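You operate a simulated robot arm through the tools that you are given. There is no shell and no other tool.

The job below is to be done with a simulated robot arm. You get a single attempt, and the scene is never put back.

## Task
Put things in order on the bench right of the mill. At the end: the pink jar from the bench right of the mill stands on top of the green puck; the blue tube (marked "hand cream") stands where the pink jar stood; the clear small beaker stands where the white label card (marked "hand cream") stood; the white label card from the bench right of the mill stands where the blue tube stood; whatever was shut is shut again. Leave all else as you found it, and nothing knocked over.
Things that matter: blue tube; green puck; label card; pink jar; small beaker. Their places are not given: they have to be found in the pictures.

The check looks at the end state, three seconds after you hand in, the way a careful person would. Anything else that was tipped, shoved, dropped, spilled or broken makes it a failure.

## Robot
A 6-joint arm with a two-finger gripper, fixed in place. Base frame: the origin is at the foot of the arm, x ahead of it, y to its left, z up; the work surface is at about z = 0.9. Readings come in m, rad, newtons and seconds.
With the tool pointing down near the work surface it reaches from about 0.14 to 0.68 m from the base axis. Its first joint turns from -1.152 to 1.152 rad. Payload 2.45 kg.
The tool frame sits at the grasp point between the pads (the TCP): z along the fingers, y along the line on which they close. The tips reach 0.03 m beyond it. Largest opening 0.106 m; the body of the gripper starts 0.079 m behind the TCP.
Orientation is that of the tool frame in the base frame, as a unit quaternion [w, x, y, z]. With the fingers straight down and closing along the base's y, the tool's x points along the base's -x, its y along +y and its z along -z.

## Interface
- The arm moves only by the tool play_rows. Its argument "targets" is a list of rows, each a list of 3 entries, a list of its own where there are three numbers: the shift along the base's x, y, z in units of 500 mm (1.0 is 500 mm), then the turn, a rotation vector about the base's x, y, z in units of 120 degrees (1.0 is 120 degrees), then the finger opening in m, from 0 to 0.106. In form: [[[dx, dy, dz], [wx, wy, wz], gripper], ...]. A call has 1 to 20 rows; each row is the pose to reach, as a shift and turn from the pose commanded when the call began. A call with a number of a shift or a turn outside -1 to 1 is refused whole. Rows are played at 5 a second. More than 0.05 m and 0.15 rad between two rows, or a gripper value outside its range, and nothing of the call is played. A pose out of reach is approached as far as the arm can. The call stops where the force on the tool passes 40 N (or 10 N more than at its start, if that is more) or the arm is blocked; 0.2 s more then pass. The fingers move at their own pace (about 0.153 m/s each) and stop on an object; they squeeze with about 41 N. The grip force told is the motor's: it shows also when the fingers shut on nothing. Time passes only in rows, and 0.2 s behind the last, so rows that repeat a pose let the fingers close. It gives the time, the measured TCP pose, the force on the tool (base axes), the opening and the grip force at its end, in the units of the frame above (readings bear some noise), with the torque about the TCP (base axes, N m) and any sound that the robot's microphone picked up.
- Cameras (640 x 400 px; columns grow to the right, rows downward): "scene" is fixed at [0.0529, 0.4412, 1.4051]; the picture's right is [-0.49, -0.87, 0.00], its down [-0.51, 0.28, -0.81] and it looks along [0.71, -0.40, -0.58] (base axes); focal length 214 px, centre (320, 200). "wrist" rides on the gripper at [0.076, -0.002, -0.106] in the tool frame; the picture's right is [0.02, 1.00, 0.00], its down [-0.78, 0.02, -0.62] and it looks along [-0.62, 0.01, 0.78] (tool axes); focal length 247 px, centre (320, 200).
- get_image(camera): a new picture of that camera. No time passes.
- probe_pixels(camera, pixels): there is no depth. For up to 12 entries [column, row, z] of the newest picture of that camera ("zoom" is the newest enlarged one), the place [x, y] in the base frame at which the ray of that pixel passes the height z, good to about 0.002 m, but the place of the scene camera against the robot may be out by one fixed shift of up to 0.025 m in any direction. No time passes.
- close_up(camera, box): a new picture of the part [left, top, right, bottom] of that camera's present view, enlarged. No time passes.
- close_job(): hands the job in; it is judged then, once.

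Unless the task says otherwise, let go and move clear before handing in.

The tools are called after "Emit:" as a command line: name --argument value ..., lists and objects as JSON in quotes. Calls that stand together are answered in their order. play_rows: Moves the arm, as the interface text tells. Its arguments: {"type":"object","properties":{"targets":{"type":"array","items":{"type":"array"}}},"required":["targets"]} The other tools are called the same way: get_image (camera) takes a picture; probe_pixels (camera, pixels) gives the place at which the rays of pixels pass given heights; close_up (camera, box) takes an enlarged picture of a part of a camera's view; close_job () hands the job in.

At the start:

```text
clock: 0.0
tcp_pos: [0.3603, 0.0995, 1.2431]
tool_rot: [0.0, 0.0, 1.0, 0.001]
wrist_force: [-0.4, 0.4, -0.8]
moment: [0.0, 0.01, 0.01]
width: 0.1058
finger_force: 0.0
```

scene: 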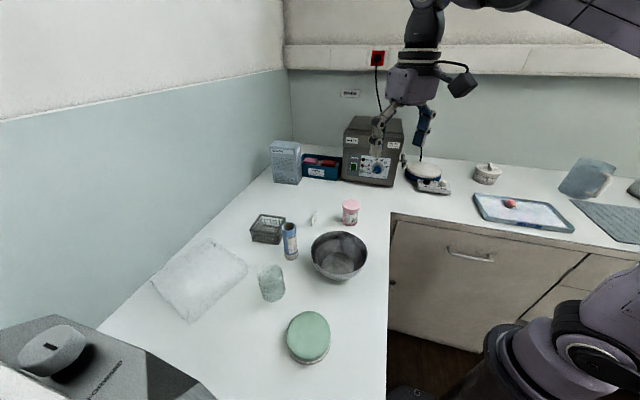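
wrist: 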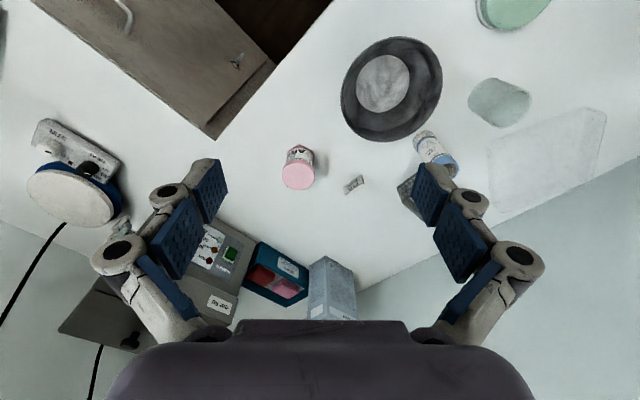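

The scene picture shows a pink jar near (350,212), blue tube near (290,240), beaker near (271,283), green puck near (308,337), and a small white card near (313,218). I'll take enlarged views to identify them.

Emit:
close_up --camera "scene" --box '[230, 180, 390, 280]'

Emit:
close_up --camera "scene" --box '[230, 260, 390, 380]'

Emit:
close_up --camera "wrist" --box '[260, 20, 600, 232]'

Emit:
close_up --camera "scene" --box '[260, 80, 460, 205]'

Emit:
close_up --camera "scene" --box '[0, 230, 240, 400]'

```text
4.00 times, centred on (310, 230) of scene
```

zoom: 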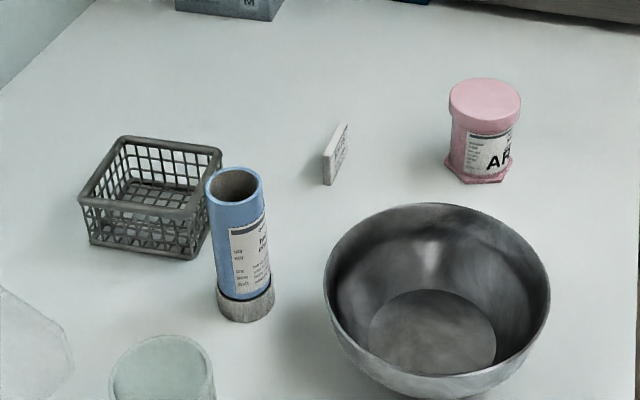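

```text
3.33 times, centred on (310, 320) of scene
```

zoom: 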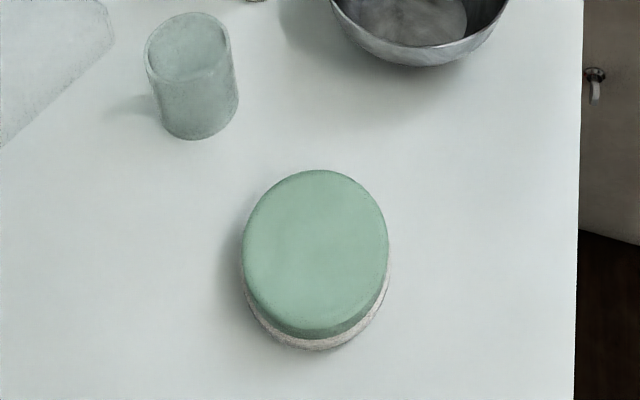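

```text
1.88 times, centred on (430, 126) of wrist
```

zoom: 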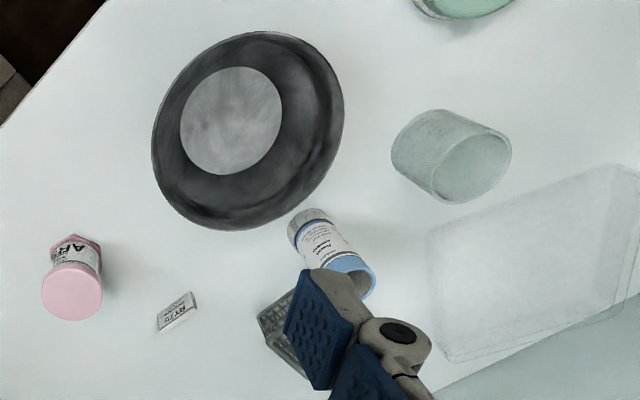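

```text
3.20 times, centred on (360, 142) of scene
```

zoom: 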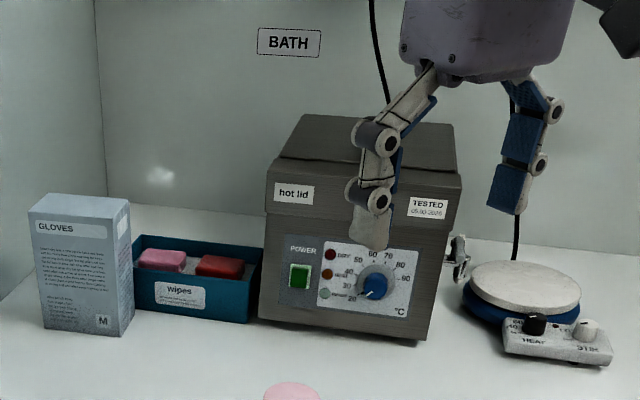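

```text
2.35 times, centred on (120, 315) of scene
```

zoom: 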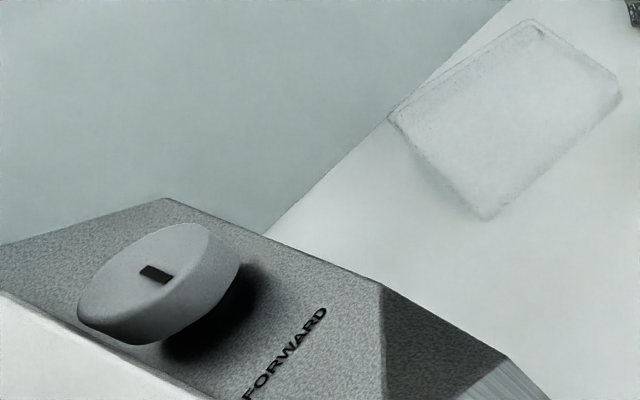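

The zooms show the pink jar (AP… label), a small standing white card, the blue tube with an open top, the beaker and the green puck. I'll probe where they are using the wrist camera, with the scene camera for comparison.

Emit:
probe_pixels --camera "wrist" --pixels '[[300, 150, 0.9], [298, 176, 0.96], [354, 188, 0.9], [424, 137, 0.9], [445, 168, 1.0], [480, 105, 0.9], [382, 84, 0.9], [510, 5, 0.93], [405, 190, 0.9]]'

Emit:
probe_pixels --camera "scene" --pixels '[[350, 222, 0.9], [350, 205, 0.96], [313, 224, 0.9], [291, 255, 0.9], [289, 226, 1.0], [273, 293, 0.9], [340, 265, 0.9], [308, 345, 0.9], [308, 335, 0.93], [388, 399, 0.9], [391, 215, 0.9], [266, 243, 0.9]]'

Emit:
close_up --camera "wrist" --box '[320, 120, 480, 220]'

Emit:
close_up --camera "scene" --box '[270, 195, 350, 265]'

```text
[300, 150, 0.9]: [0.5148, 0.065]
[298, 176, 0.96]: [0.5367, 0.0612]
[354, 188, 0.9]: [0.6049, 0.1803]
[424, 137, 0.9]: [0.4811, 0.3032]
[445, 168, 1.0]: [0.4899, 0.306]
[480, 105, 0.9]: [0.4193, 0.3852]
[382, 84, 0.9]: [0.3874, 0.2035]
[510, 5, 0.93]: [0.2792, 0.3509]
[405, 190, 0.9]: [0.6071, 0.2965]
```

```text
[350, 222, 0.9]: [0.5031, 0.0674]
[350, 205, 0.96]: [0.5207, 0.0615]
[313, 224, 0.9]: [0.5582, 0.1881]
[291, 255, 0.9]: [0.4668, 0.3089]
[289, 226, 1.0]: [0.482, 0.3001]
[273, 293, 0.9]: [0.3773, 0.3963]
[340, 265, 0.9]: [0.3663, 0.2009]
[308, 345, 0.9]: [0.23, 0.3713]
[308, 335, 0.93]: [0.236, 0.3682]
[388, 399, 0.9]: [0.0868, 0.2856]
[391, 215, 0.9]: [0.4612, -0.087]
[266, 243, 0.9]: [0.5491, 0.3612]
```

```text
4.00 times, centred on (400, 170) of wrist
```

zoom: 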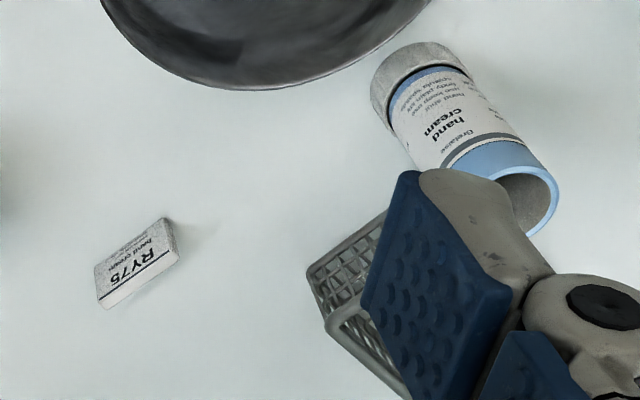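

```text
5.71 times, centred on (310, 230) of scene
```

zoom: 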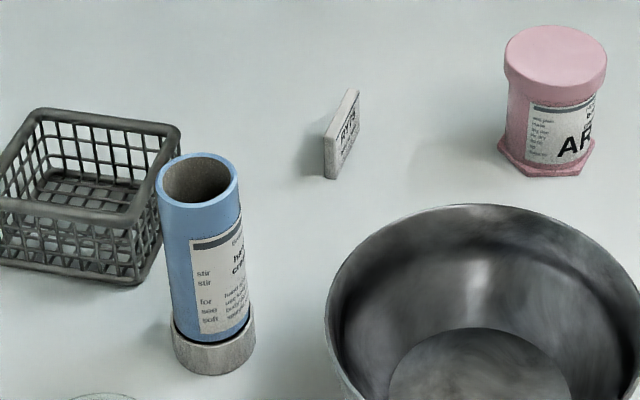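

The enlarged view reads "RY75 hand cream" on the upright card and "hand cream" on the blue tube, so both identities are confirmed. I'll move the wrist camera closer over the card and jar to get exact poses.

Emit:
play_rows --targets '[[[0.02, 0.04, -0.045], [0, 0, 0], 0.106], [[0.04, 0.08, -0.09], [0, 0, 0], 0.106], [[0.06, 0.12, -0.135], [0, 0, 0], 0.106], [[0.08, 0.16, -0.18], [0, 0, 0], 0.106], [[0.08, 0.16, -0.18], [0, 0, 0], 0.106]]'

Emit:
get_image --camera "wrist"

Emit:
get_image --camera "scene"

```text
clock: 1.2
tcp_pos: [0.3993, 0.1793, 1.1525]
tool_rot: [0.001, 0.0, 1.0, 0.001]
wrist_force: [0.8, 0.6, -0.6]
moment: [0.01, 0.01, -0.05]
width: 0.106
finger_force: 0.1
```

```text
taken
```

wrist: 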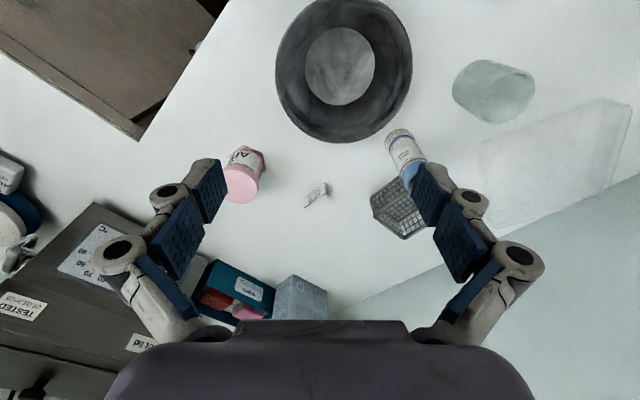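

```text
taken
```

scene: 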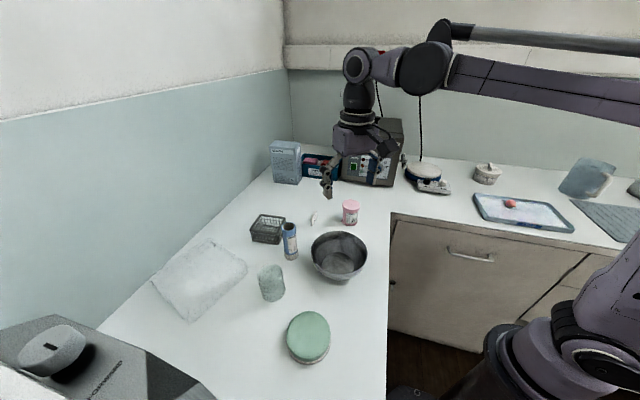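

Emit:
close_up --camera "wrist" --box '[280, 165, 360, 215]'

Emit:
close_up --camera "wrist" --box '[190, 130, 290, 215]'

Emit:
close_up --camera "wrist" --box '[360, 30, 560, 155]'

Emit:
close_up --camera "scene" --box '[290, 195, 370, 245]'

```text
8.00 times, centred on (320, 190) of wrist
```

zoom: 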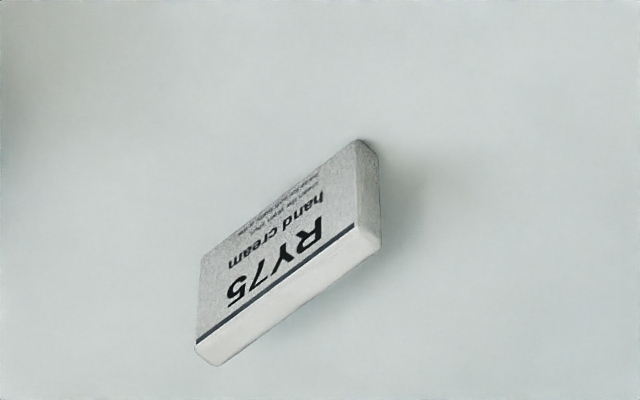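

```text
4.71 times, centred on (240, 172) of wrist
```

zoom: 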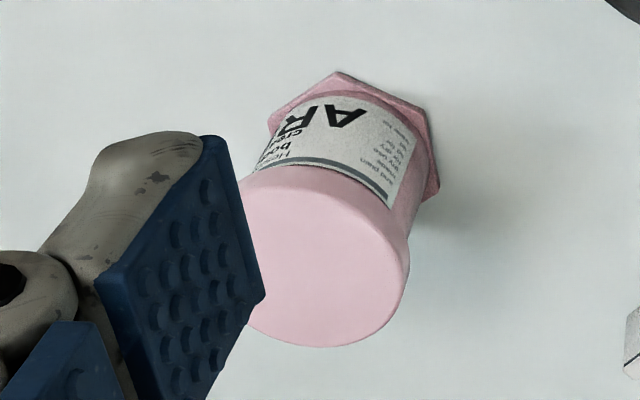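

```text
3.20 times, centred on (460, 92) of wrist
```

zoom: 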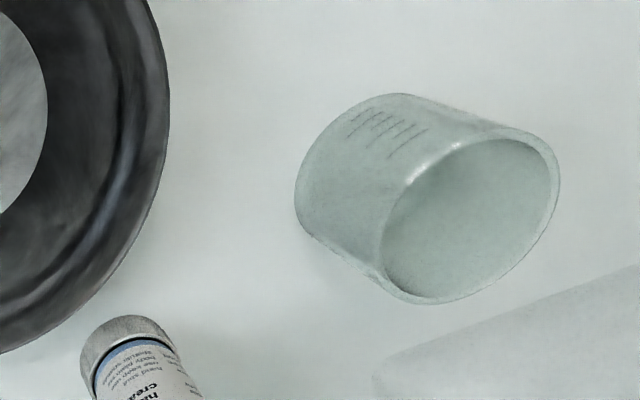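

```text
8.00 times, centred on (330, 220) of scene
```

zoom: 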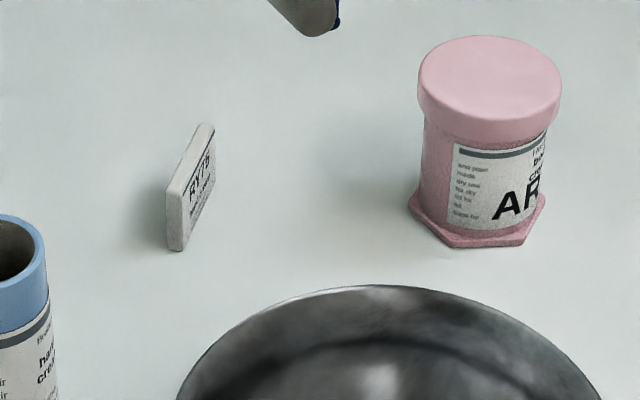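

The zoom resolves the card's bottom corners at about wrist (325.2,182.7) and (305.4,196.9). I'll probe several points at candidate heights.

Emit:
get_image --camera "wrist"

Emit:
probe_pixels --camera "wrist" --pixels '[[325.2, 182.7, 0.9], [305.4, 196.9, 0.9], [327.5, 186, 0.9], [324.5, 192.8, 0.93], [304.6, 207.7, 0.93], [327.5, 195, 0.93], [306.5, 210.5, 0.93], [324.5, 192.8, 0.92], [304.6, 207.7, 0.92], [382.5, 122, 0.95], [396, 148, 0.9], [401, 135, 0.9]]'

Emit:
probe_pixels --camera "wrist" --pixels '[[246.8, 147, 0.9], [281, 153.5, 0.9], [262, 145.2, 0.9], [283.5, 172.5, 0.9], [247.5, 151.5, 0.9], [243, 184, 0.96], [276.5, 188, 0.96], [259, 203.5, 0.96], [244, 186, 0.97], [276.5, 188, 0.97], [259, 203.5, 0.97], [246, 166.5, 0.96]]'

Emit:
probe_pixels --camera "scene" --pixels '[[311.5, 226, 0.9], [312.5, 226, 0.9], [311.5, 219, 0.93], [315, 210.5, 0.93], [341.5, 221, 0.9], [358, 221.5, 0.9], [351, 225.5, 0.9], [351, 204, 0.96]]'

```text
taken
```

wrist: 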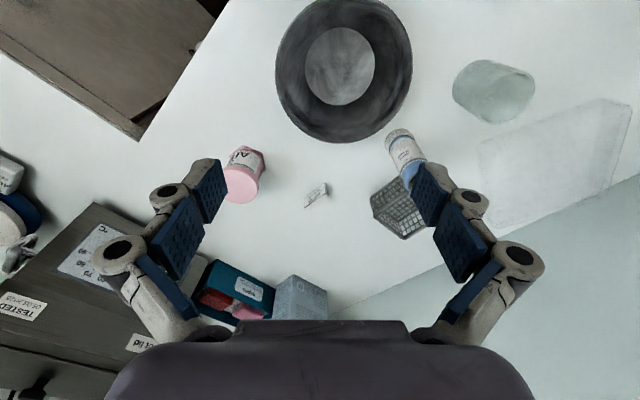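

```text
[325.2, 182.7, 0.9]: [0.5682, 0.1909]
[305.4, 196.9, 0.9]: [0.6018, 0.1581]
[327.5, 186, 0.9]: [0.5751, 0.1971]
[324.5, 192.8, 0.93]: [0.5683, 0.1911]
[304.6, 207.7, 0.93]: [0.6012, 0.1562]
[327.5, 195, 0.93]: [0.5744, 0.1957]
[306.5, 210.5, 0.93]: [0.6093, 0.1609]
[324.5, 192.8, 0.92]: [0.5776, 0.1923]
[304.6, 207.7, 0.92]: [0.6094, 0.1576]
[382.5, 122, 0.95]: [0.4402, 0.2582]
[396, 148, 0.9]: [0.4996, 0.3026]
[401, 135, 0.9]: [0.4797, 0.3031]
```

```text
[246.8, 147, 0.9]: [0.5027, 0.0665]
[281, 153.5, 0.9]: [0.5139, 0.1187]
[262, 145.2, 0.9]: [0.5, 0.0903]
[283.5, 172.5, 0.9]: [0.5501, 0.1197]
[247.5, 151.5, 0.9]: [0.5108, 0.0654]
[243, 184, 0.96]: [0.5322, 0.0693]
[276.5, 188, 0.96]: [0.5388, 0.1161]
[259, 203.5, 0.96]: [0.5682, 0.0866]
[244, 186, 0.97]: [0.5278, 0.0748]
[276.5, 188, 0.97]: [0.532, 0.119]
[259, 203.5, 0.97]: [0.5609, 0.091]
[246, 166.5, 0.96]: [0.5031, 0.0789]
```

```text
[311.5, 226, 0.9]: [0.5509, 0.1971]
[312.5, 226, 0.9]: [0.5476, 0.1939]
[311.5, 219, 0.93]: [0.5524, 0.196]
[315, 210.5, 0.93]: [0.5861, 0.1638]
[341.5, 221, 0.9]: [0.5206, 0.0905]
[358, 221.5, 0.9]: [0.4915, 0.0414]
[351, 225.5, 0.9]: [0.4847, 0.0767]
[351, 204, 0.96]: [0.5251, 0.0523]
```

The card comes out 0.048 m long, about 0.008 m thick and 0.03 m tall, centred near (0.5885, 0.1765) at 45°. I scaled the jar zoom wrongly, so I'll reprobe the jar corners with corrected pixels, plus the tube and beaker.

Emit:
probe_pixels --camera "wrist" --pixels '[[243.1, 144.8, 0.9], [262.2, 152.4, 0.9], [265.4, 169.8, 0.9], [229.3, 155.4, 0.9], [241.4, 203.2, 0.96], [258.6, 183.6, 0.96], [237.8, 165.2, 0.96], [241.4, 203.2, 0.97], [258.6, 183.6, 0.97], [237.8, 165.2, 0.97]]'

Emit:
probe_pixels --camera "wrist" --pixels '[[453.5, 93, 0.9], [485, 58.5, 0.9], [465, 74, 0.9], [534, 80, 0.97], [492, 124, 0.97], [481, 113, 0.97], [519, 75, 0.97], [385, 140, 0.9], [401, 128.7, 0.9], [389, 152, 0.9], [387, 133, 0.9], [413.5, 138, 0.91]]'

```text
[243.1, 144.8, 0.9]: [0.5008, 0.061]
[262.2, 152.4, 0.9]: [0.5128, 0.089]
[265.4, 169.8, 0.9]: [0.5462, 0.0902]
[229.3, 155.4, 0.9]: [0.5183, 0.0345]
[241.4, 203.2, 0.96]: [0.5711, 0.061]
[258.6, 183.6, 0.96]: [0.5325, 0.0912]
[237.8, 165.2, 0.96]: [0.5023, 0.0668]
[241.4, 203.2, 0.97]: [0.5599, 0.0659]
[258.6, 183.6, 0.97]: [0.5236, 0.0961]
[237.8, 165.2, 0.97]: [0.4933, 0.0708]
```

```text
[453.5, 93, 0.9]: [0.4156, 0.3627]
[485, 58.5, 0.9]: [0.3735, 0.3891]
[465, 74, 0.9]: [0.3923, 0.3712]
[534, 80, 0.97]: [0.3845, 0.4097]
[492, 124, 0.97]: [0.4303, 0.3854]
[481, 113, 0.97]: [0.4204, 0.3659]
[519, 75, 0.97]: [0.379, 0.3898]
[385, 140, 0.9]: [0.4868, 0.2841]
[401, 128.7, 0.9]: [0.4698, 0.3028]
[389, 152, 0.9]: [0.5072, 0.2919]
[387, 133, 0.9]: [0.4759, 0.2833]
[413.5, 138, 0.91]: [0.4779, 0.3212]
```

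The jar is centred near (0.531, 0.0625), with hexagon flats facing ±y, a cap about 0.061 m across and its top near z 0.966. Next I'll look over the puck, beaker and tube from the left side at the same height.

Emit:
play_rows --targets '[[[-0.057, 0.049, 0], [0, 0, 0], 0.106], [[-0.114, 0.097, 0], [0, 0, 0], 0.106], [[-0.171, 0.146, 0], [0, 0, 0], 0.106], [[-0.229, 0.194, 0], [0, 0, 0], 0.106], [[-0.286, 0.243, 0], [0, 0, 0], 0.106], [[-0.343, 0.291, 0], [0, 0, 0], 0.106], [[-0.4, 0.34, 0], [0, 0, 0], 0.106], [[-0.4, 0.34, 0], [0, 0, 0], 0.106]]'

Emit:
get_image --camera "wrist"

Emit:
get_image --camera "scene"

```text
clock: 3.0
tcp_pos: [0.2, 0.351, 1.1523]
tool_rot: [0.0, 0.0, 1.0, 0.001]
wrist_force: [-0.3, 0.4, 0.3]
moment: [0.0, -0.01, 0.01]
width: 0.106
finger_force: 0.0
```

```text
taken
```

wrist: 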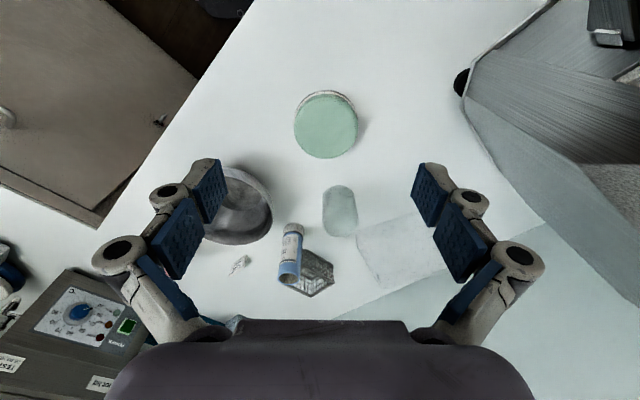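

```text
taken
```

scene: 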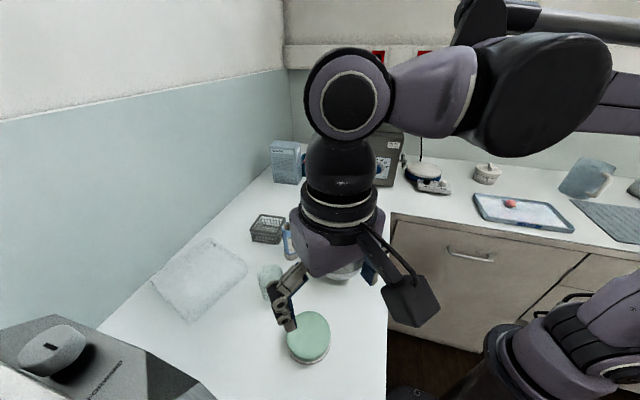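

Emit:
close_up --camera "wrist" --box '[280, 75, 376, 135]'

Emit:
close_up --camera "wrist" --box '[240, 175, 400, 275]'

Emit:
close_up --camera "wrist" --box '[260, 80, 388, 160]'

Emit:
close_up --camera "wrist" --box '[220, 200, 348, 300]'

```text
6.67 times, centred on (328, 105) of wrist
```

zoom: 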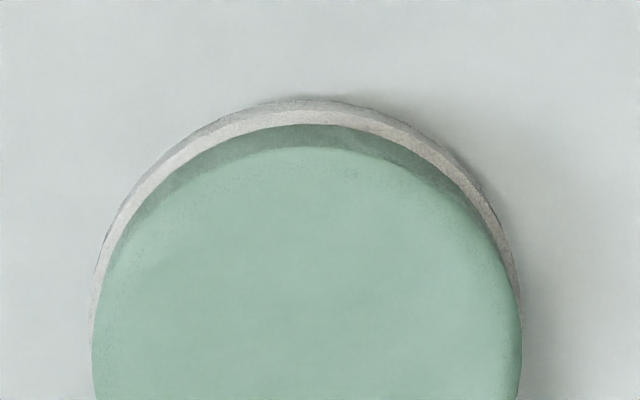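

```text
4.00 times, centred on (320, 225) of wrist
```

zoom: 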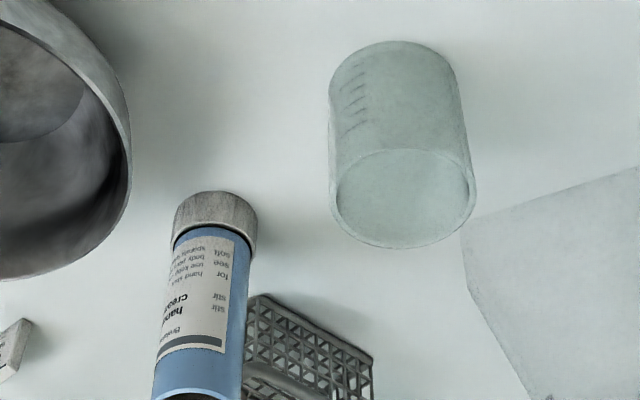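

```text
5.00 times, centred on (324, 120) of wrist
```

zoom: 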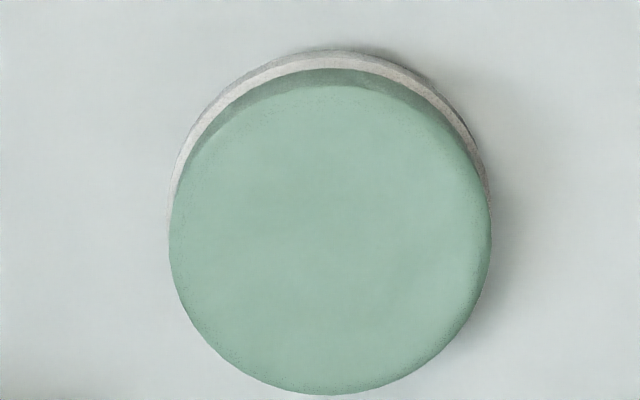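

```text
4.00 times, centred on (284, 250) of wrist
```

zoom: 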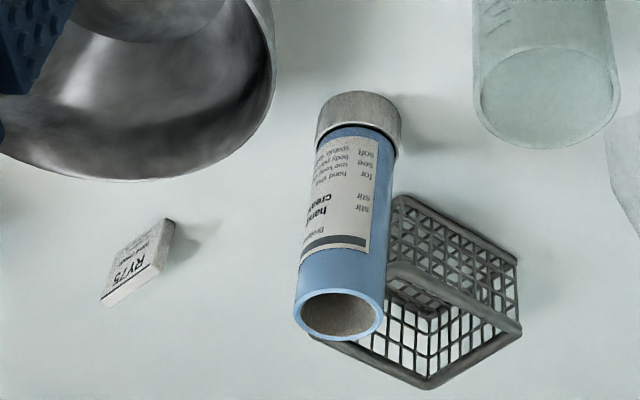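

The puck is level, with a light base and green top (top circle from about wrist (293.6,128) to (358.4,128), lowest row 158.8). I'll probe the puck, beaker and tube outlines at several heights.

Emit:
probe_pixels --camera "wrist" --pixels '[[324, 90, 0.9], [293.6, 128, 0.93], [358.4, 128, 0.93], [326, 158.8, 0.93], [325, 97.2, 0.93], [293.6, 128, 0.94], [358.4, 128, 0.94], [326, 158.8, 0.94], [325, 97.2, 0.94], [293.5, 128, 0.9], [292.5, 120, 0.9], [358.5, 118, 0.9]]'

Emit:
probe_pixels --camera "wrist" --pixels '[[338.8, 185, 0.9], [322.5, 197.5, 0.9], [354.5, 196, 0.9], [322.5, 225, 0.97], [359.2, 223.8, 0.97], [340, 236.8, 0.97], [340, 212, 0.97], [322.5, 225, 0.98], [359.2, 223.8, 0.98], [340, 236.8, 0.98], [340, 212, 0.98], [340, 224, 0.96]]'

Emit:
probe_pixels --camera "wrist" --pixels '[[294, 222.5, 0.9], [283, 231, 0.9], [304.5, 235, 0.9], [277.5, 277.5, 1.0], [299.8, 276.3, 1.0], [288.5, 285, 1.0], [289.5, 272.5, 1.0], [277.5, 277.5, 0.98], [299.8, 276.3, 0.98], [288.5, 285, 0.98], [289.5, 272.5, 0.98]]'

Emit:
probe_pixels --camera "wrist" --pixels '[[303.8, 248.8, 0.9], [333, 264.5, 0.9], [334.3, 282.8, 0.94], [311, 297, 0.94], [299, 266.5, 0.94], [325, 297, 0.94], [357, 231.5, 0.9], [374, 275, 0.9]]'

```text
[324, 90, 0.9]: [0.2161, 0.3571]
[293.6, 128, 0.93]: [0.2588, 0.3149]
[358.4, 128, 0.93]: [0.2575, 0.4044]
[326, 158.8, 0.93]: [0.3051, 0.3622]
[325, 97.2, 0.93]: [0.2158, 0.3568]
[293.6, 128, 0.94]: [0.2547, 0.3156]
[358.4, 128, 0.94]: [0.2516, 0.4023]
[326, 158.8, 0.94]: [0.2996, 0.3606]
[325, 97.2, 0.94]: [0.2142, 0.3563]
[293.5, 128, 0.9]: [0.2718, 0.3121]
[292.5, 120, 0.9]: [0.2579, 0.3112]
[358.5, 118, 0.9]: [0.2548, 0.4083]
```

```text
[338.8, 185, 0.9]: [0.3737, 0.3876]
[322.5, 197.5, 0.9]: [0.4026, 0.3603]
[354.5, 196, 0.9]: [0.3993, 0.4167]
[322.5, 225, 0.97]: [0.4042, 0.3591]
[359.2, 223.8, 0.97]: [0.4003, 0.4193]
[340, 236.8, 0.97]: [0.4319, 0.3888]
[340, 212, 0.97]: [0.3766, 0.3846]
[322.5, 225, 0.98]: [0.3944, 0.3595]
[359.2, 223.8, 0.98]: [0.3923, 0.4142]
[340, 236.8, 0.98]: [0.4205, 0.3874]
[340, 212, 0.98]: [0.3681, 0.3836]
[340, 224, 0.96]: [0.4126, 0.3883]
```

```text
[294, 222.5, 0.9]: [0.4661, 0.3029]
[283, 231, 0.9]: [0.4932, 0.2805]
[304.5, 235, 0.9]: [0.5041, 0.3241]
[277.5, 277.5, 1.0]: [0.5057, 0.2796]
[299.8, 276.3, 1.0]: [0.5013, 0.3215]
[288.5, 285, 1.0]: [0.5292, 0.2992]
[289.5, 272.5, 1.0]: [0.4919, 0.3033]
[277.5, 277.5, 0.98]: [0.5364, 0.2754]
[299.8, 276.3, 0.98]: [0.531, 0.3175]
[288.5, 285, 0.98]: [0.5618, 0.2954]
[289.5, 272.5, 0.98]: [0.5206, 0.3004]
```

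```text
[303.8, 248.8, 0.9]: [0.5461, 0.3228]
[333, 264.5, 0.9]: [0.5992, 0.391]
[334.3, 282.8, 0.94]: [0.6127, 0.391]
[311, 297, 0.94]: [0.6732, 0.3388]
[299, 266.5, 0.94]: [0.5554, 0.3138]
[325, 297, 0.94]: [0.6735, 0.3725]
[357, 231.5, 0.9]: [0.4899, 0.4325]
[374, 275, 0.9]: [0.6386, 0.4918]
```

The probes agree: puck centre (0.261, 0.3595) with its top near z 0.93, beaker centre (0.403, 0.388) with top near 0.97, and tube (0.4875, 0.302) with top near 1.015. Next I'll hover over the jar at (0.531, 0.0625) and check before going down.

Emit:
play_rows --targets '[[[0.066, -0.0575, 0], [0, 0, 0], 0.106], [[0.132, -0.115, 0], [0, 0, 0], 0.106], [[0.199, -0.1725, 0], [0, 0, 0], 0.106], [[0.265, -0.23, 0], [0, 0, 0], 0.106], [[0.331, -0.2875, 0], [0, 0, 0], 0.106], [[0.397, -0.345, 0], [0, 0, 0], 0.106], [[0.463, -0.4025, 0], [0, 0, 0], 0.106], [[0.53, -0.46, 0], [0, 0, 0], 0.106], [[0.596, -0.5175, 0], [0, 0, 0], 0.106], [[0.662, -0.575, 0], [0, 0, 0], 0.106], [[0.662, -0.575, -0.09], [0, 0, 0], 0.106], [[0.662, -0.575, -0.18], [0, 0, 0], 0.106], [[0.662, -0.575, -0.18], [0, 0, 0], 0.106]]'

Emit:
get_image --camera "wrist"

Emit:
get_image --camera "scene"

```text
clock: 5.8
tcp_pos: [0.5314, 0.061, 1.0619]
tool_rot: [-0.001, -0.002, 1.0, 0.001]
wrist_force: [0.1, 0.9, -0.2]
moment: [0.01, 0.02, -0.01]
width: 0.1061
finger_force: 0.0
```

```text
taken
```

wrist: 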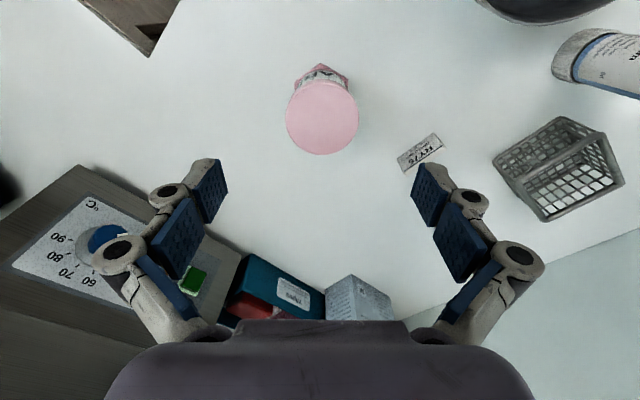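

```text
taken
```

scene: 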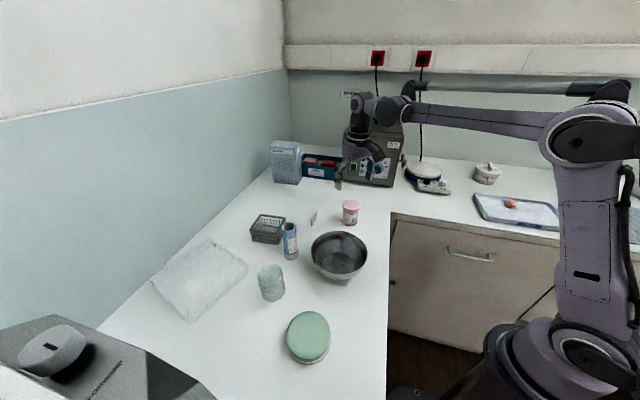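

From directly above, the cap fills columns about 286–358 and rows 82–154, and the card and basket are clear on the right. I'll zoom and probe to refine both.

Emit:
close_up --camera "wrist" --box '[270, 55, 398, 165]'

Emit:
close_up --camera "wrist" --box '[380, 120, 476, 180]'

Emit:
probe_pixels --camera "wrist" --pixels '[[286, 118, 0.966], [358.5, 118, 0.966], [322, 154.5, 0.966], [322, 82, 0.966], [286, 118, 0.96], [358.5, 118, 0.96], [322, 154.5, 0.96], [322, 82, 0.96], [324, 64, 0.9], [294, 80, 0.9], [349, 76, 0.9]]'

Emit:
probe_pixels --camera "wrist" --pixels '[[493, 160, 0.94], [560, 117, 0.94], [608, 138, 0.94], [546, 222, 0.9], [623, 183, 0.9], [498, 168, 0.9]]'

```text
3.64 times, centred on (334, 110) of wrist
```

zoom: 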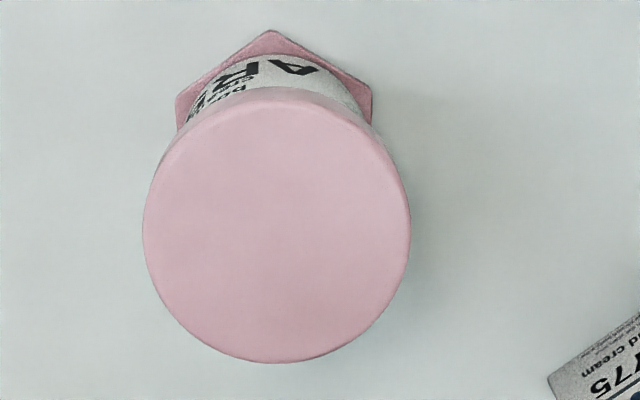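

```text
6.67 times, centred on (428, 150) of wrist
```

zoom: 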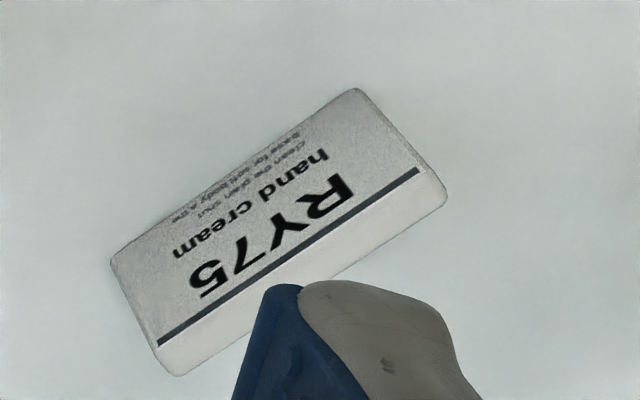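

```text
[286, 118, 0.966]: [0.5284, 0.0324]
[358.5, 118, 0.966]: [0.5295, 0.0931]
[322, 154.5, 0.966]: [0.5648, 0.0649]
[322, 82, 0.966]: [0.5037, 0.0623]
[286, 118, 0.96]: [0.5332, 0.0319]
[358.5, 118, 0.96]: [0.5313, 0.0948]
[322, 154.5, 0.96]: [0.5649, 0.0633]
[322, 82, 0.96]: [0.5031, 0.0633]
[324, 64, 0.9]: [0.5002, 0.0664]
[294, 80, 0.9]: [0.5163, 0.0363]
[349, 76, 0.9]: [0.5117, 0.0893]
```

```text
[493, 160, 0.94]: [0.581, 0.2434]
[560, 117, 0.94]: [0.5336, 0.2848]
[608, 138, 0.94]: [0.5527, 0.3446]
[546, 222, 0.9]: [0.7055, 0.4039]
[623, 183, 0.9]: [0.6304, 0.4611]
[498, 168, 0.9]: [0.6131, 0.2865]
```

The jar cap is confirmed centred at about (0.532, 0.063) and 0.061 m across, so the open fingers straddle it well. I'll go straight down to TCP z ≈ 0.944 and close.

Emit:
play_rows --targets '[[[0.002, 0.001, -0.07], [0, 0, 0], 0.106], [[0.002, 0.001, -0.14], [0, 0, 0], 0.106], [[0.002, 0.001, -0.2], [0, 0, 0], 0.106], [[0.002, 0.001, -0.237], [0, 0, 0], 0.106], [[0.002, 0.001, -0.237], [0, 0, 0], 0.106], [[0.002, 0.001, -0.237], [0, 0, 0], 0.08], [[0.002, 0.001, -0.237], [0, 0, 0], 0.06], [[0.002, 0.001, -0.237], [0, 0, 0], 0.04], [[0.002, 0.001, -0.237], [0, 0, 0], 0.04]]'

Emit:
get_image --camera "wrist"

Emit:
get_image --camera "scene"

```text
clock: 7.8
tcp_pos: [0.5322, 0.0624, 0.9448]
tool_rot: [0.001, 0.0, 1.0, 0.001]
wrist_force: [-0.8, -0.4, 1.9]
moment: [0.06, 0.06, 0.01]
width: 0.0557
finger_force: 41.1
```

```text
taken
```

wrist: 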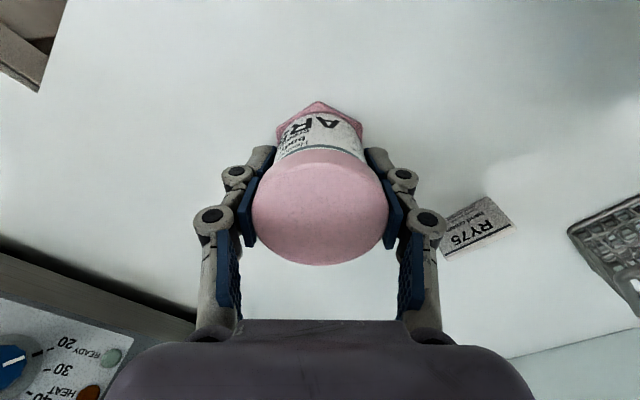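

```text
taken
```

scene: 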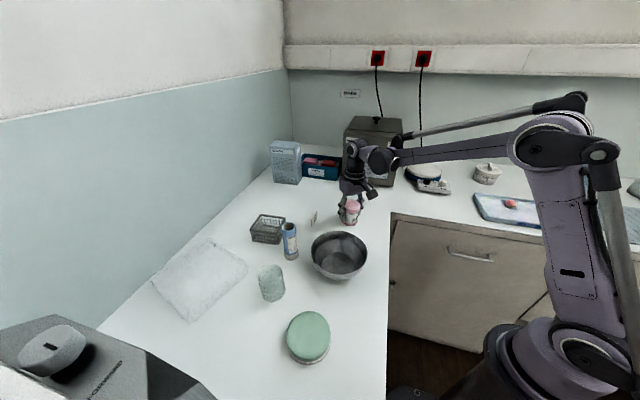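

The fingers stopped at 0.0557 m with 41 N, so the jar is held. I'll lift it straight up and check.

Emit:
play_rows --targets '[[[0, 0, 0.02], [0, 0, 0], 0.04], [[0, 0, 0.08], [0, 0, 0], 0.04], [[0, 0, 0.16], [0, 0, 0], 0.04], [[0, 0, 0.24], [0, 0, 0], 0.04], [[0, 0, 0.31], [0, 0, 0], 0.04], [[0, 0, 0.37], [0, 0, 0], 0.04], [[0, 0, 0.37], [0, 0, 0], 0.04]]'

Emit:
get_image --camera "wrist"

Emit:
get_image --camera "scene"

```text
clock: 9.4
tcp_pos: [0.5309, 0.0633, 1.1285]
tool_rot: [0.001, -0.001, 1.0, 0.001]
wrist_force: [-0.9, -0.1, -0.6]
moment: [0.02, 0.03, 0.02]
width: 0.0557
finger_force: 40.8
```

```text
taken
```

wrist: 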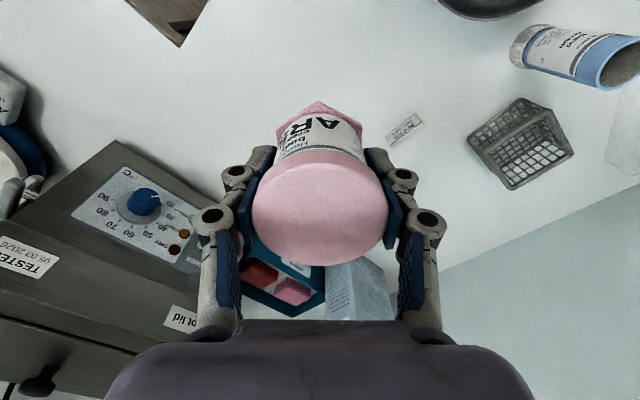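

```text
taken
```

scene: 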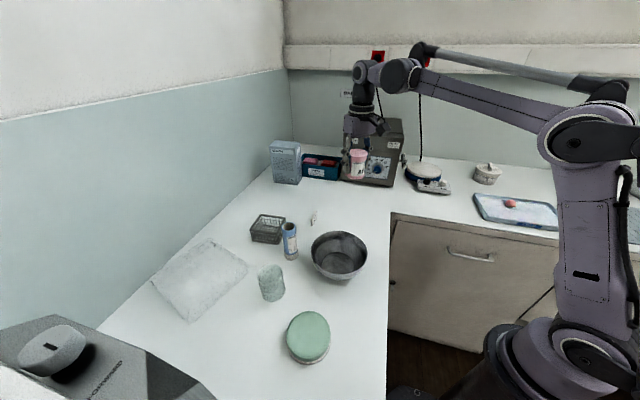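

The jar hangs straight and secure in the grip. Now I'll carry it at z ≈ 1.13 to above the puck.

Emit:
play_rows --targets '[[[-0.054, 0.059, 0], [0, 0, 0], 0.04], [[-0.108, 0.119, 0], [0, 0, 0], 0.04], [[-0.163, 0.178, 0], [0, 0, 0], 0.04], [[-0.217, 0.237, 0], [0, 0, 0], 0.04], [[-0.271, 0.297, 0], [0, 0, 0], 0.04], [[-0.325, 0.356, 0], [0, 0, 0], 0.04], [[-0.379, 0.415, 0], [0, 0, 0], 0.04], [[-0.434, 0.474, 0], [0, 0, 0], 0.04], [[-0.488, 0.534, 0], [0, 0, 0], 0.04], [[-0.542, 0.593, 0], [0, 0, 0], 0.04], [[-0.542, 0.593, -0.08], [0, 0, 0], 0.04], [[-0.542, 0.593, -0.16], [0, 0, 0], 0.04], [[-0.542, 0.593, -0.22], [0, 0, 0], 0.04], [[-0.542, 0.593, -0.22], [0, 0, 0], 0.04]]'

Emit:
get_image --camera "wrist"

Emit:
get_image --camera "scene"

```text
clock: 12.4
tcp_pos: [0.2604, 0.3587, 1.0186]
tool_rot: [0.0, 0.001, 1.0, 0.0]
wrist_force: [0.0, -0.6, -0.8]
moment: [0.0, -0.01, -0.03]
width: 0.056
finger_force: 41.4
```

```text
taken
```

wrist: 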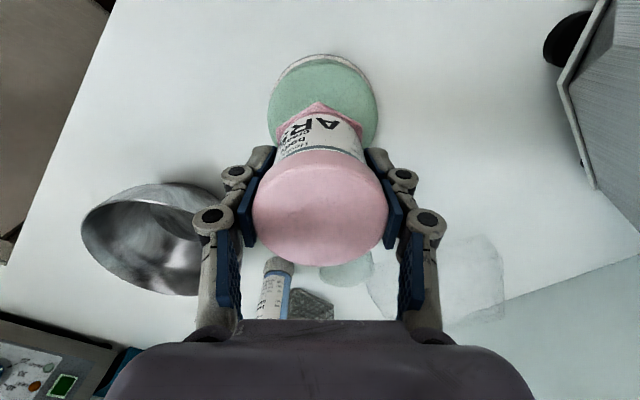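

```text
taken
```

scene: 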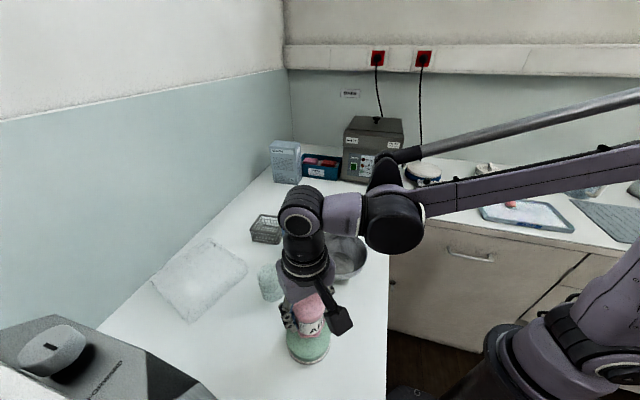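

The jar is above the puck, whose rim shows at wrist columns 267–379 with its back edge at row 55. I'll probe the rim to confirm it is centred before lowering.

Emit:
close_up --camera "wrist" --box '[250, 45, 394, 155]'

Emit:
probe_pixels --camera "wrist" --pixels '[[267.5, 105, 0.93], [379, 105, 0.93], [322, 62, 0.93], [322, 54, 0.9], [370, 133, 0.93], [276, 137, 0.93]]'

```text
3.64 times, centred on (322, 100) of wrist
```

zoom: 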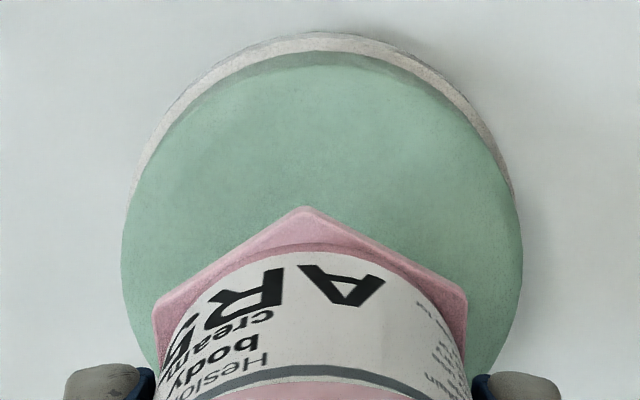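

```text
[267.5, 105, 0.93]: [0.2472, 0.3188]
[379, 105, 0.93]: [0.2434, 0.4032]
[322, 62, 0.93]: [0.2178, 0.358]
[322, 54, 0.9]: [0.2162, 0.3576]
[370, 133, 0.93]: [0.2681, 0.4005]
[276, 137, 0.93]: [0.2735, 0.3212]
```

The puck centre is (0.2615, 0.361), within about a millimetre of the grip. I'll lower to just above the expected contact (TCP ≈ 0.974).

Emit:
play_rows --targets '[[[0.002, 0.003, -0.03], [0, 0, 0], 0.04], [[0.002, 0.003, -0.06], [0, 0, 0], 0.04], [[0.002, 0.003, -0.078], [0, 0, 0], 0.04], [[0.002, 0.003, -0.084], [0, 0, 0], 0.04], [[0.002, 0.003, -0.084], [0, 0, 0], 0.04]]'

Emit:
close_up --camera "scene" --box '[270, 280, 366, 370]'

Emit:
close_up --camera "wrist" --box '[250, 45, 394, 155]'

```text
clock: 13.6
tcp_pos: [0.2616, 0.3602, 0.9776]
tool_rot: [0.0, 0.0, 1.0, 0.001]
wrist_force: [0.7, -0.3, -1.4]
moment: [-0.01, -0.03, 0.04]
width: 0.0556
finger_force: 40.8
```

```text
4.44 times, centred on (318, 325) of scene
```

zoom: 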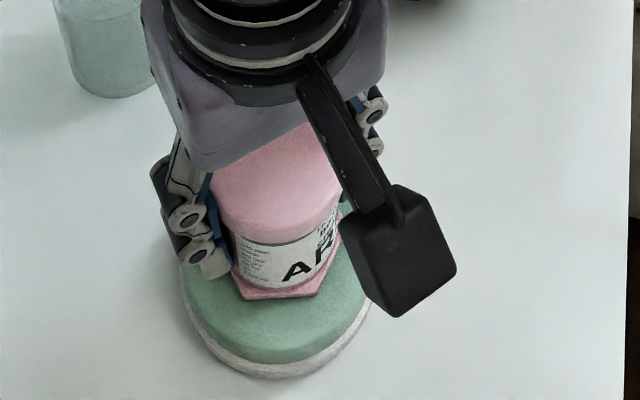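

```text
3.64 times, centred on (322, 100) of wrist
```

zoom: 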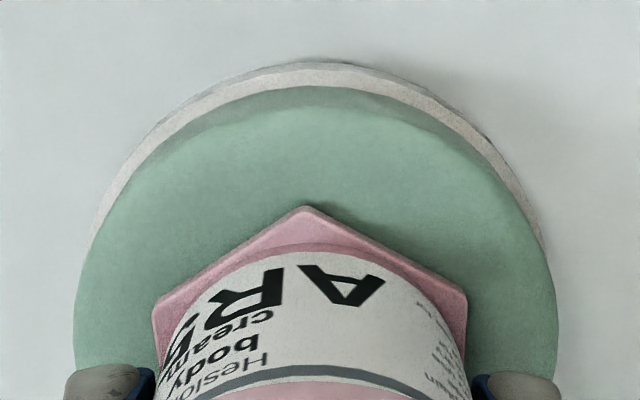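

No contact yet: force is about 1 N at z 0.9776, and a thin shadow gap shows under the jar. I'll step down a millimetre at a time.

Emit:
play_rows --targets '[[[0, 0, -0.002], [0, 0, 0], 0.04], [[0, 0, -0.004], [0, 0, 0], 0.04], [[0, 0, -0.004], [0, 0, 0], 0.04]]'

Emit:
play_rows --targets '[[[0, 0, -0.002], [0, 0, 0], 0.04], [[0, 0, -0.002], [0, 0, 0], 0.04]]'

Emit:
play_rows --targets '[[[0, 0, -0.002], [0, 0, 0], 0.04], [[0, 0, -0.002], [0, 0, 0], 0.04]]'

```text
clock: 14.4
tcp_pos: [0.2625, 0.3586, 0.9767]
tool_rot: [0.0, -0.002, 1.0, 0.001]
wrist_force: [-0.8, -0.3, 34.0]
moment: [0.02, 0.07, 0.03]
width: 0.0559
finger_force: 40.8
```

```text
clock: 15.0
tcp_pos: [0.2623, 0.3596, 0.974]
tool_rot: [0.0, 0.001, 1.0, 0.001]
wrist_force: [-0.6, 1.5, 33.2]
moment: [0.1, -0.02, -0.01]
width: 0.0557
finger_force: 41.0
```

```text
clock: 15.6
tcp_pos: [0.2608, 0.3591, 0.9745]
tool_rot: [0.0, 0.0, 1.0, 0.0]
wrist_force: [-0.6, 0.7, 33.5]
moment: [-0.13, -0.12, 0.01]
width: 0.0556
finger_force: 41.5
```

The upward force jumped to about 34 N, so the jar is resting on the puck. I'll open the fingers and retreat straight up.

Emit:
play_rows --targets '[[[0, 0, 0], [0, 0, 0], 0.06], [[0, 0, 0], [0, 0, 0], 0.08], [[0, 0, 0], [0, 0, 0], 0.106], [[0, 0, 0], [0, 0, 0], 0.106], [[0, 0, 0.06], [0, 0, 0], 0.106], [[0, 0, 0.14], [0, 0, 0], 0.106], [[0, 0, 0.22], [0, 0, 0], 0.106], [[0, 0, 0.3], [0, 0, 0], 0.106], [[0, 0, 0.36], [0, 0, 0], 0.106], [[0, 0, 0.36], [0, 0, 0], 0.106]]'

Emit:
get_image --camera "wrist"

Emit:
get_image --camera "scene"

```text
clock: 17.8
tcp_pos: [0.2623, 0.36, 1.1537]
tool_rot: [0.0, -0.001, 1.0, 0.001]
wrist_force: [-1.0, 0.3, 0.0]
moment: [-0.02, -0.03, 0.0]
width: 0.106
finger_force: 0.0
```

```text
taken
```

wrist: 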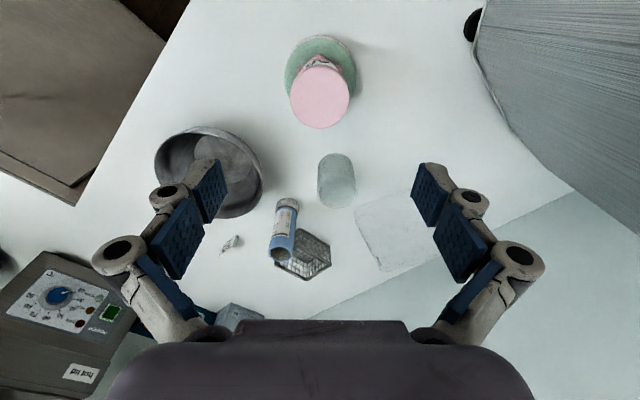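

```text
taken
```

scene: 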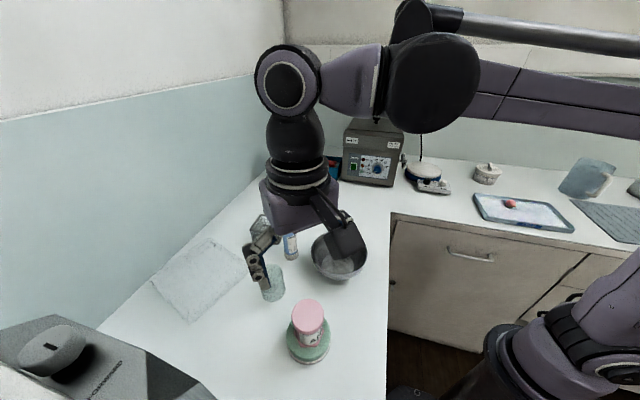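

The jar now stands upright and centred on the puck. Next is the tube: I'll hover over (0.4875, 0.302) and refine its pose.

Emit:
play_rows --targets '[[[0.075, -0.02, 0], [0, 0, 0], 0.106], [[0.151, -0.039, 0], [0, 0, 0], 0.106], [[0.226, -0.059, 0], [0, 0, 0], 0.106], [[0.301, -0.079, 0], [0, 0, 0], 0.106], [[0.377, -0.098, 0], [0, 0, 0], 0.106], [[0.452, -0.118, 0], [0, 0, 0], 0.106], [[0.452, -0.118, -0.04], [0, 0, 0], 0.106], [[0.452, -0.118, -0.04], [0, 0, 0], 0.106]]'

Emit:
get_image --camera "wrist"

Emit:
close_up --camera "wrist" --box '[256, 70, 416, 170]'

```text
clock: 19.6
tcp_pos: [0.4883, 0.3015, 1.1327]
tool_rot: [-0.001, -0.001, 1.0, 0.0]
wrist_force: [0.6, 0.9, -0.4]
moment: [0.0, 0.03, 0.01]
width: 0.1059
finger_force: 0.1
```

```text
taken
```

wrist: 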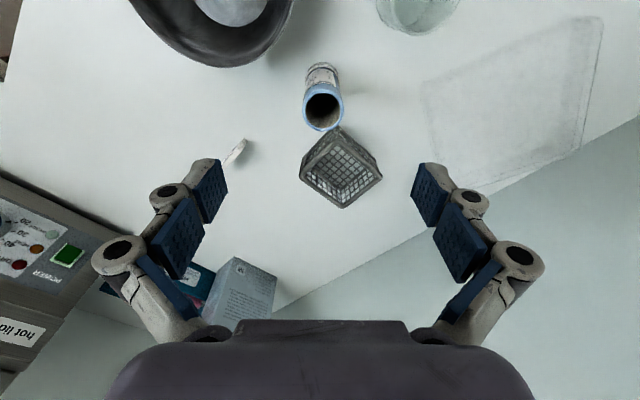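

```text
4.00 times, centred on (336, 120) of wrist
```

zoom: 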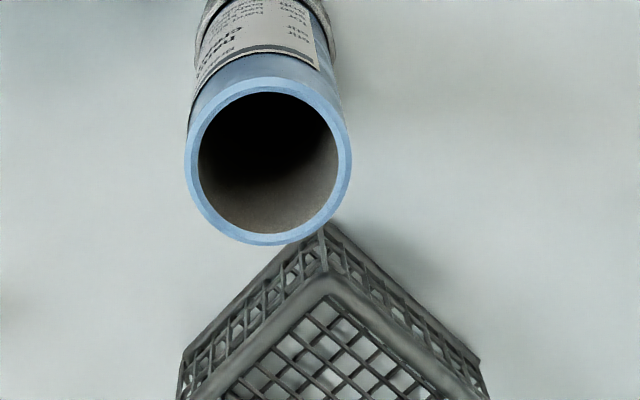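

The rim shows at columns 302–344 and rows 89.5–131, with the basket corner behind it. I'll probe both.

Emit:
probe_pixels --camera "wrist" --pixels '[[302, 111, 1.015], [344, 111, 1.015], [322.5, 89.5, 1.015], [322.5, 131.2, 1.015], [302, 111, 1.0], [344, 111, 1.0], [322.5, 89.5, 1.0], [322.5, 131.2, 1.0], [323, 63, 0.9]]'

Emit:
probe_pixels --camera "wrist" --pixels '[[337.8, 125.5, 0.9], [337, 138, 0.9], [337, 138, 0.94], [301, 166, 0.9], [299, 180, 0.94], [382, 180, 0.94], [342, 208, 0.94], [376, 159.5, 0.9]]'

```text
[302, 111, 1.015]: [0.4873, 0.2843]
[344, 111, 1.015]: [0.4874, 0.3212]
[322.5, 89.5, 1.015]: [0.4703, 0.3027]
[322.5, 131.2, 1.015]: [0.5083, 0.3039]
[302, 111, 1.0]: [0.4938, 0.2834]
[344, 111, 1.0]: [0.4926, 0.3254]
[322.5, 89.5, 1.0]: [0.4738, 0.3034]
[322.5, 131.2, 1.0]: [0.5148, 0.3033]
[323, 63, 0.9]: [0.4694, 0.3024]
```

```text
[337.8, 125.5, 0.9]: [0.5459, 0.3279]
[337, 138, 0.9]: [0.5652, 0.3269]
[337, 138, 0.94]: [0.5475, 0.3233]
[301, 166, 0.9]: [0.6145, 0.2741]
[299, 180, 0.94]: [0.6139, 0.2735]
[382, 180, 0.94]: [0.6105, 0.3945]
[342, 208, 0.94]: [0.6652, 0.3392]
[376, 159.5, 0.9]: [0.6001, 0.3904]
```

The tube axis is at (0.488, 0.303). I'll check the bowl rim's clearance for the finger nearest it before descending.

Emit:
probe_pixels --camera "wrist" --pixels '[[225, 68, 0.96], [265, 55, 0.96], [285, 25, 0.96], [225, 68, 0.97], [265, 55, 0.97], [285, 25, 0.97]]'

```text
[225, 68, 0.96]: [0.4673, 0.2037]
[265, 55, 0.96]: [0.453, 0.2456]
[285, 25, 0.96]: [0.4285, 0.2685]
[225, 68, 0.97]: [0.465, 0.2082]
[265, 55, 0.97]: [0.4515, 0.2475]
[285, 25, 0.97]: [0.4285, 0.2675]
```

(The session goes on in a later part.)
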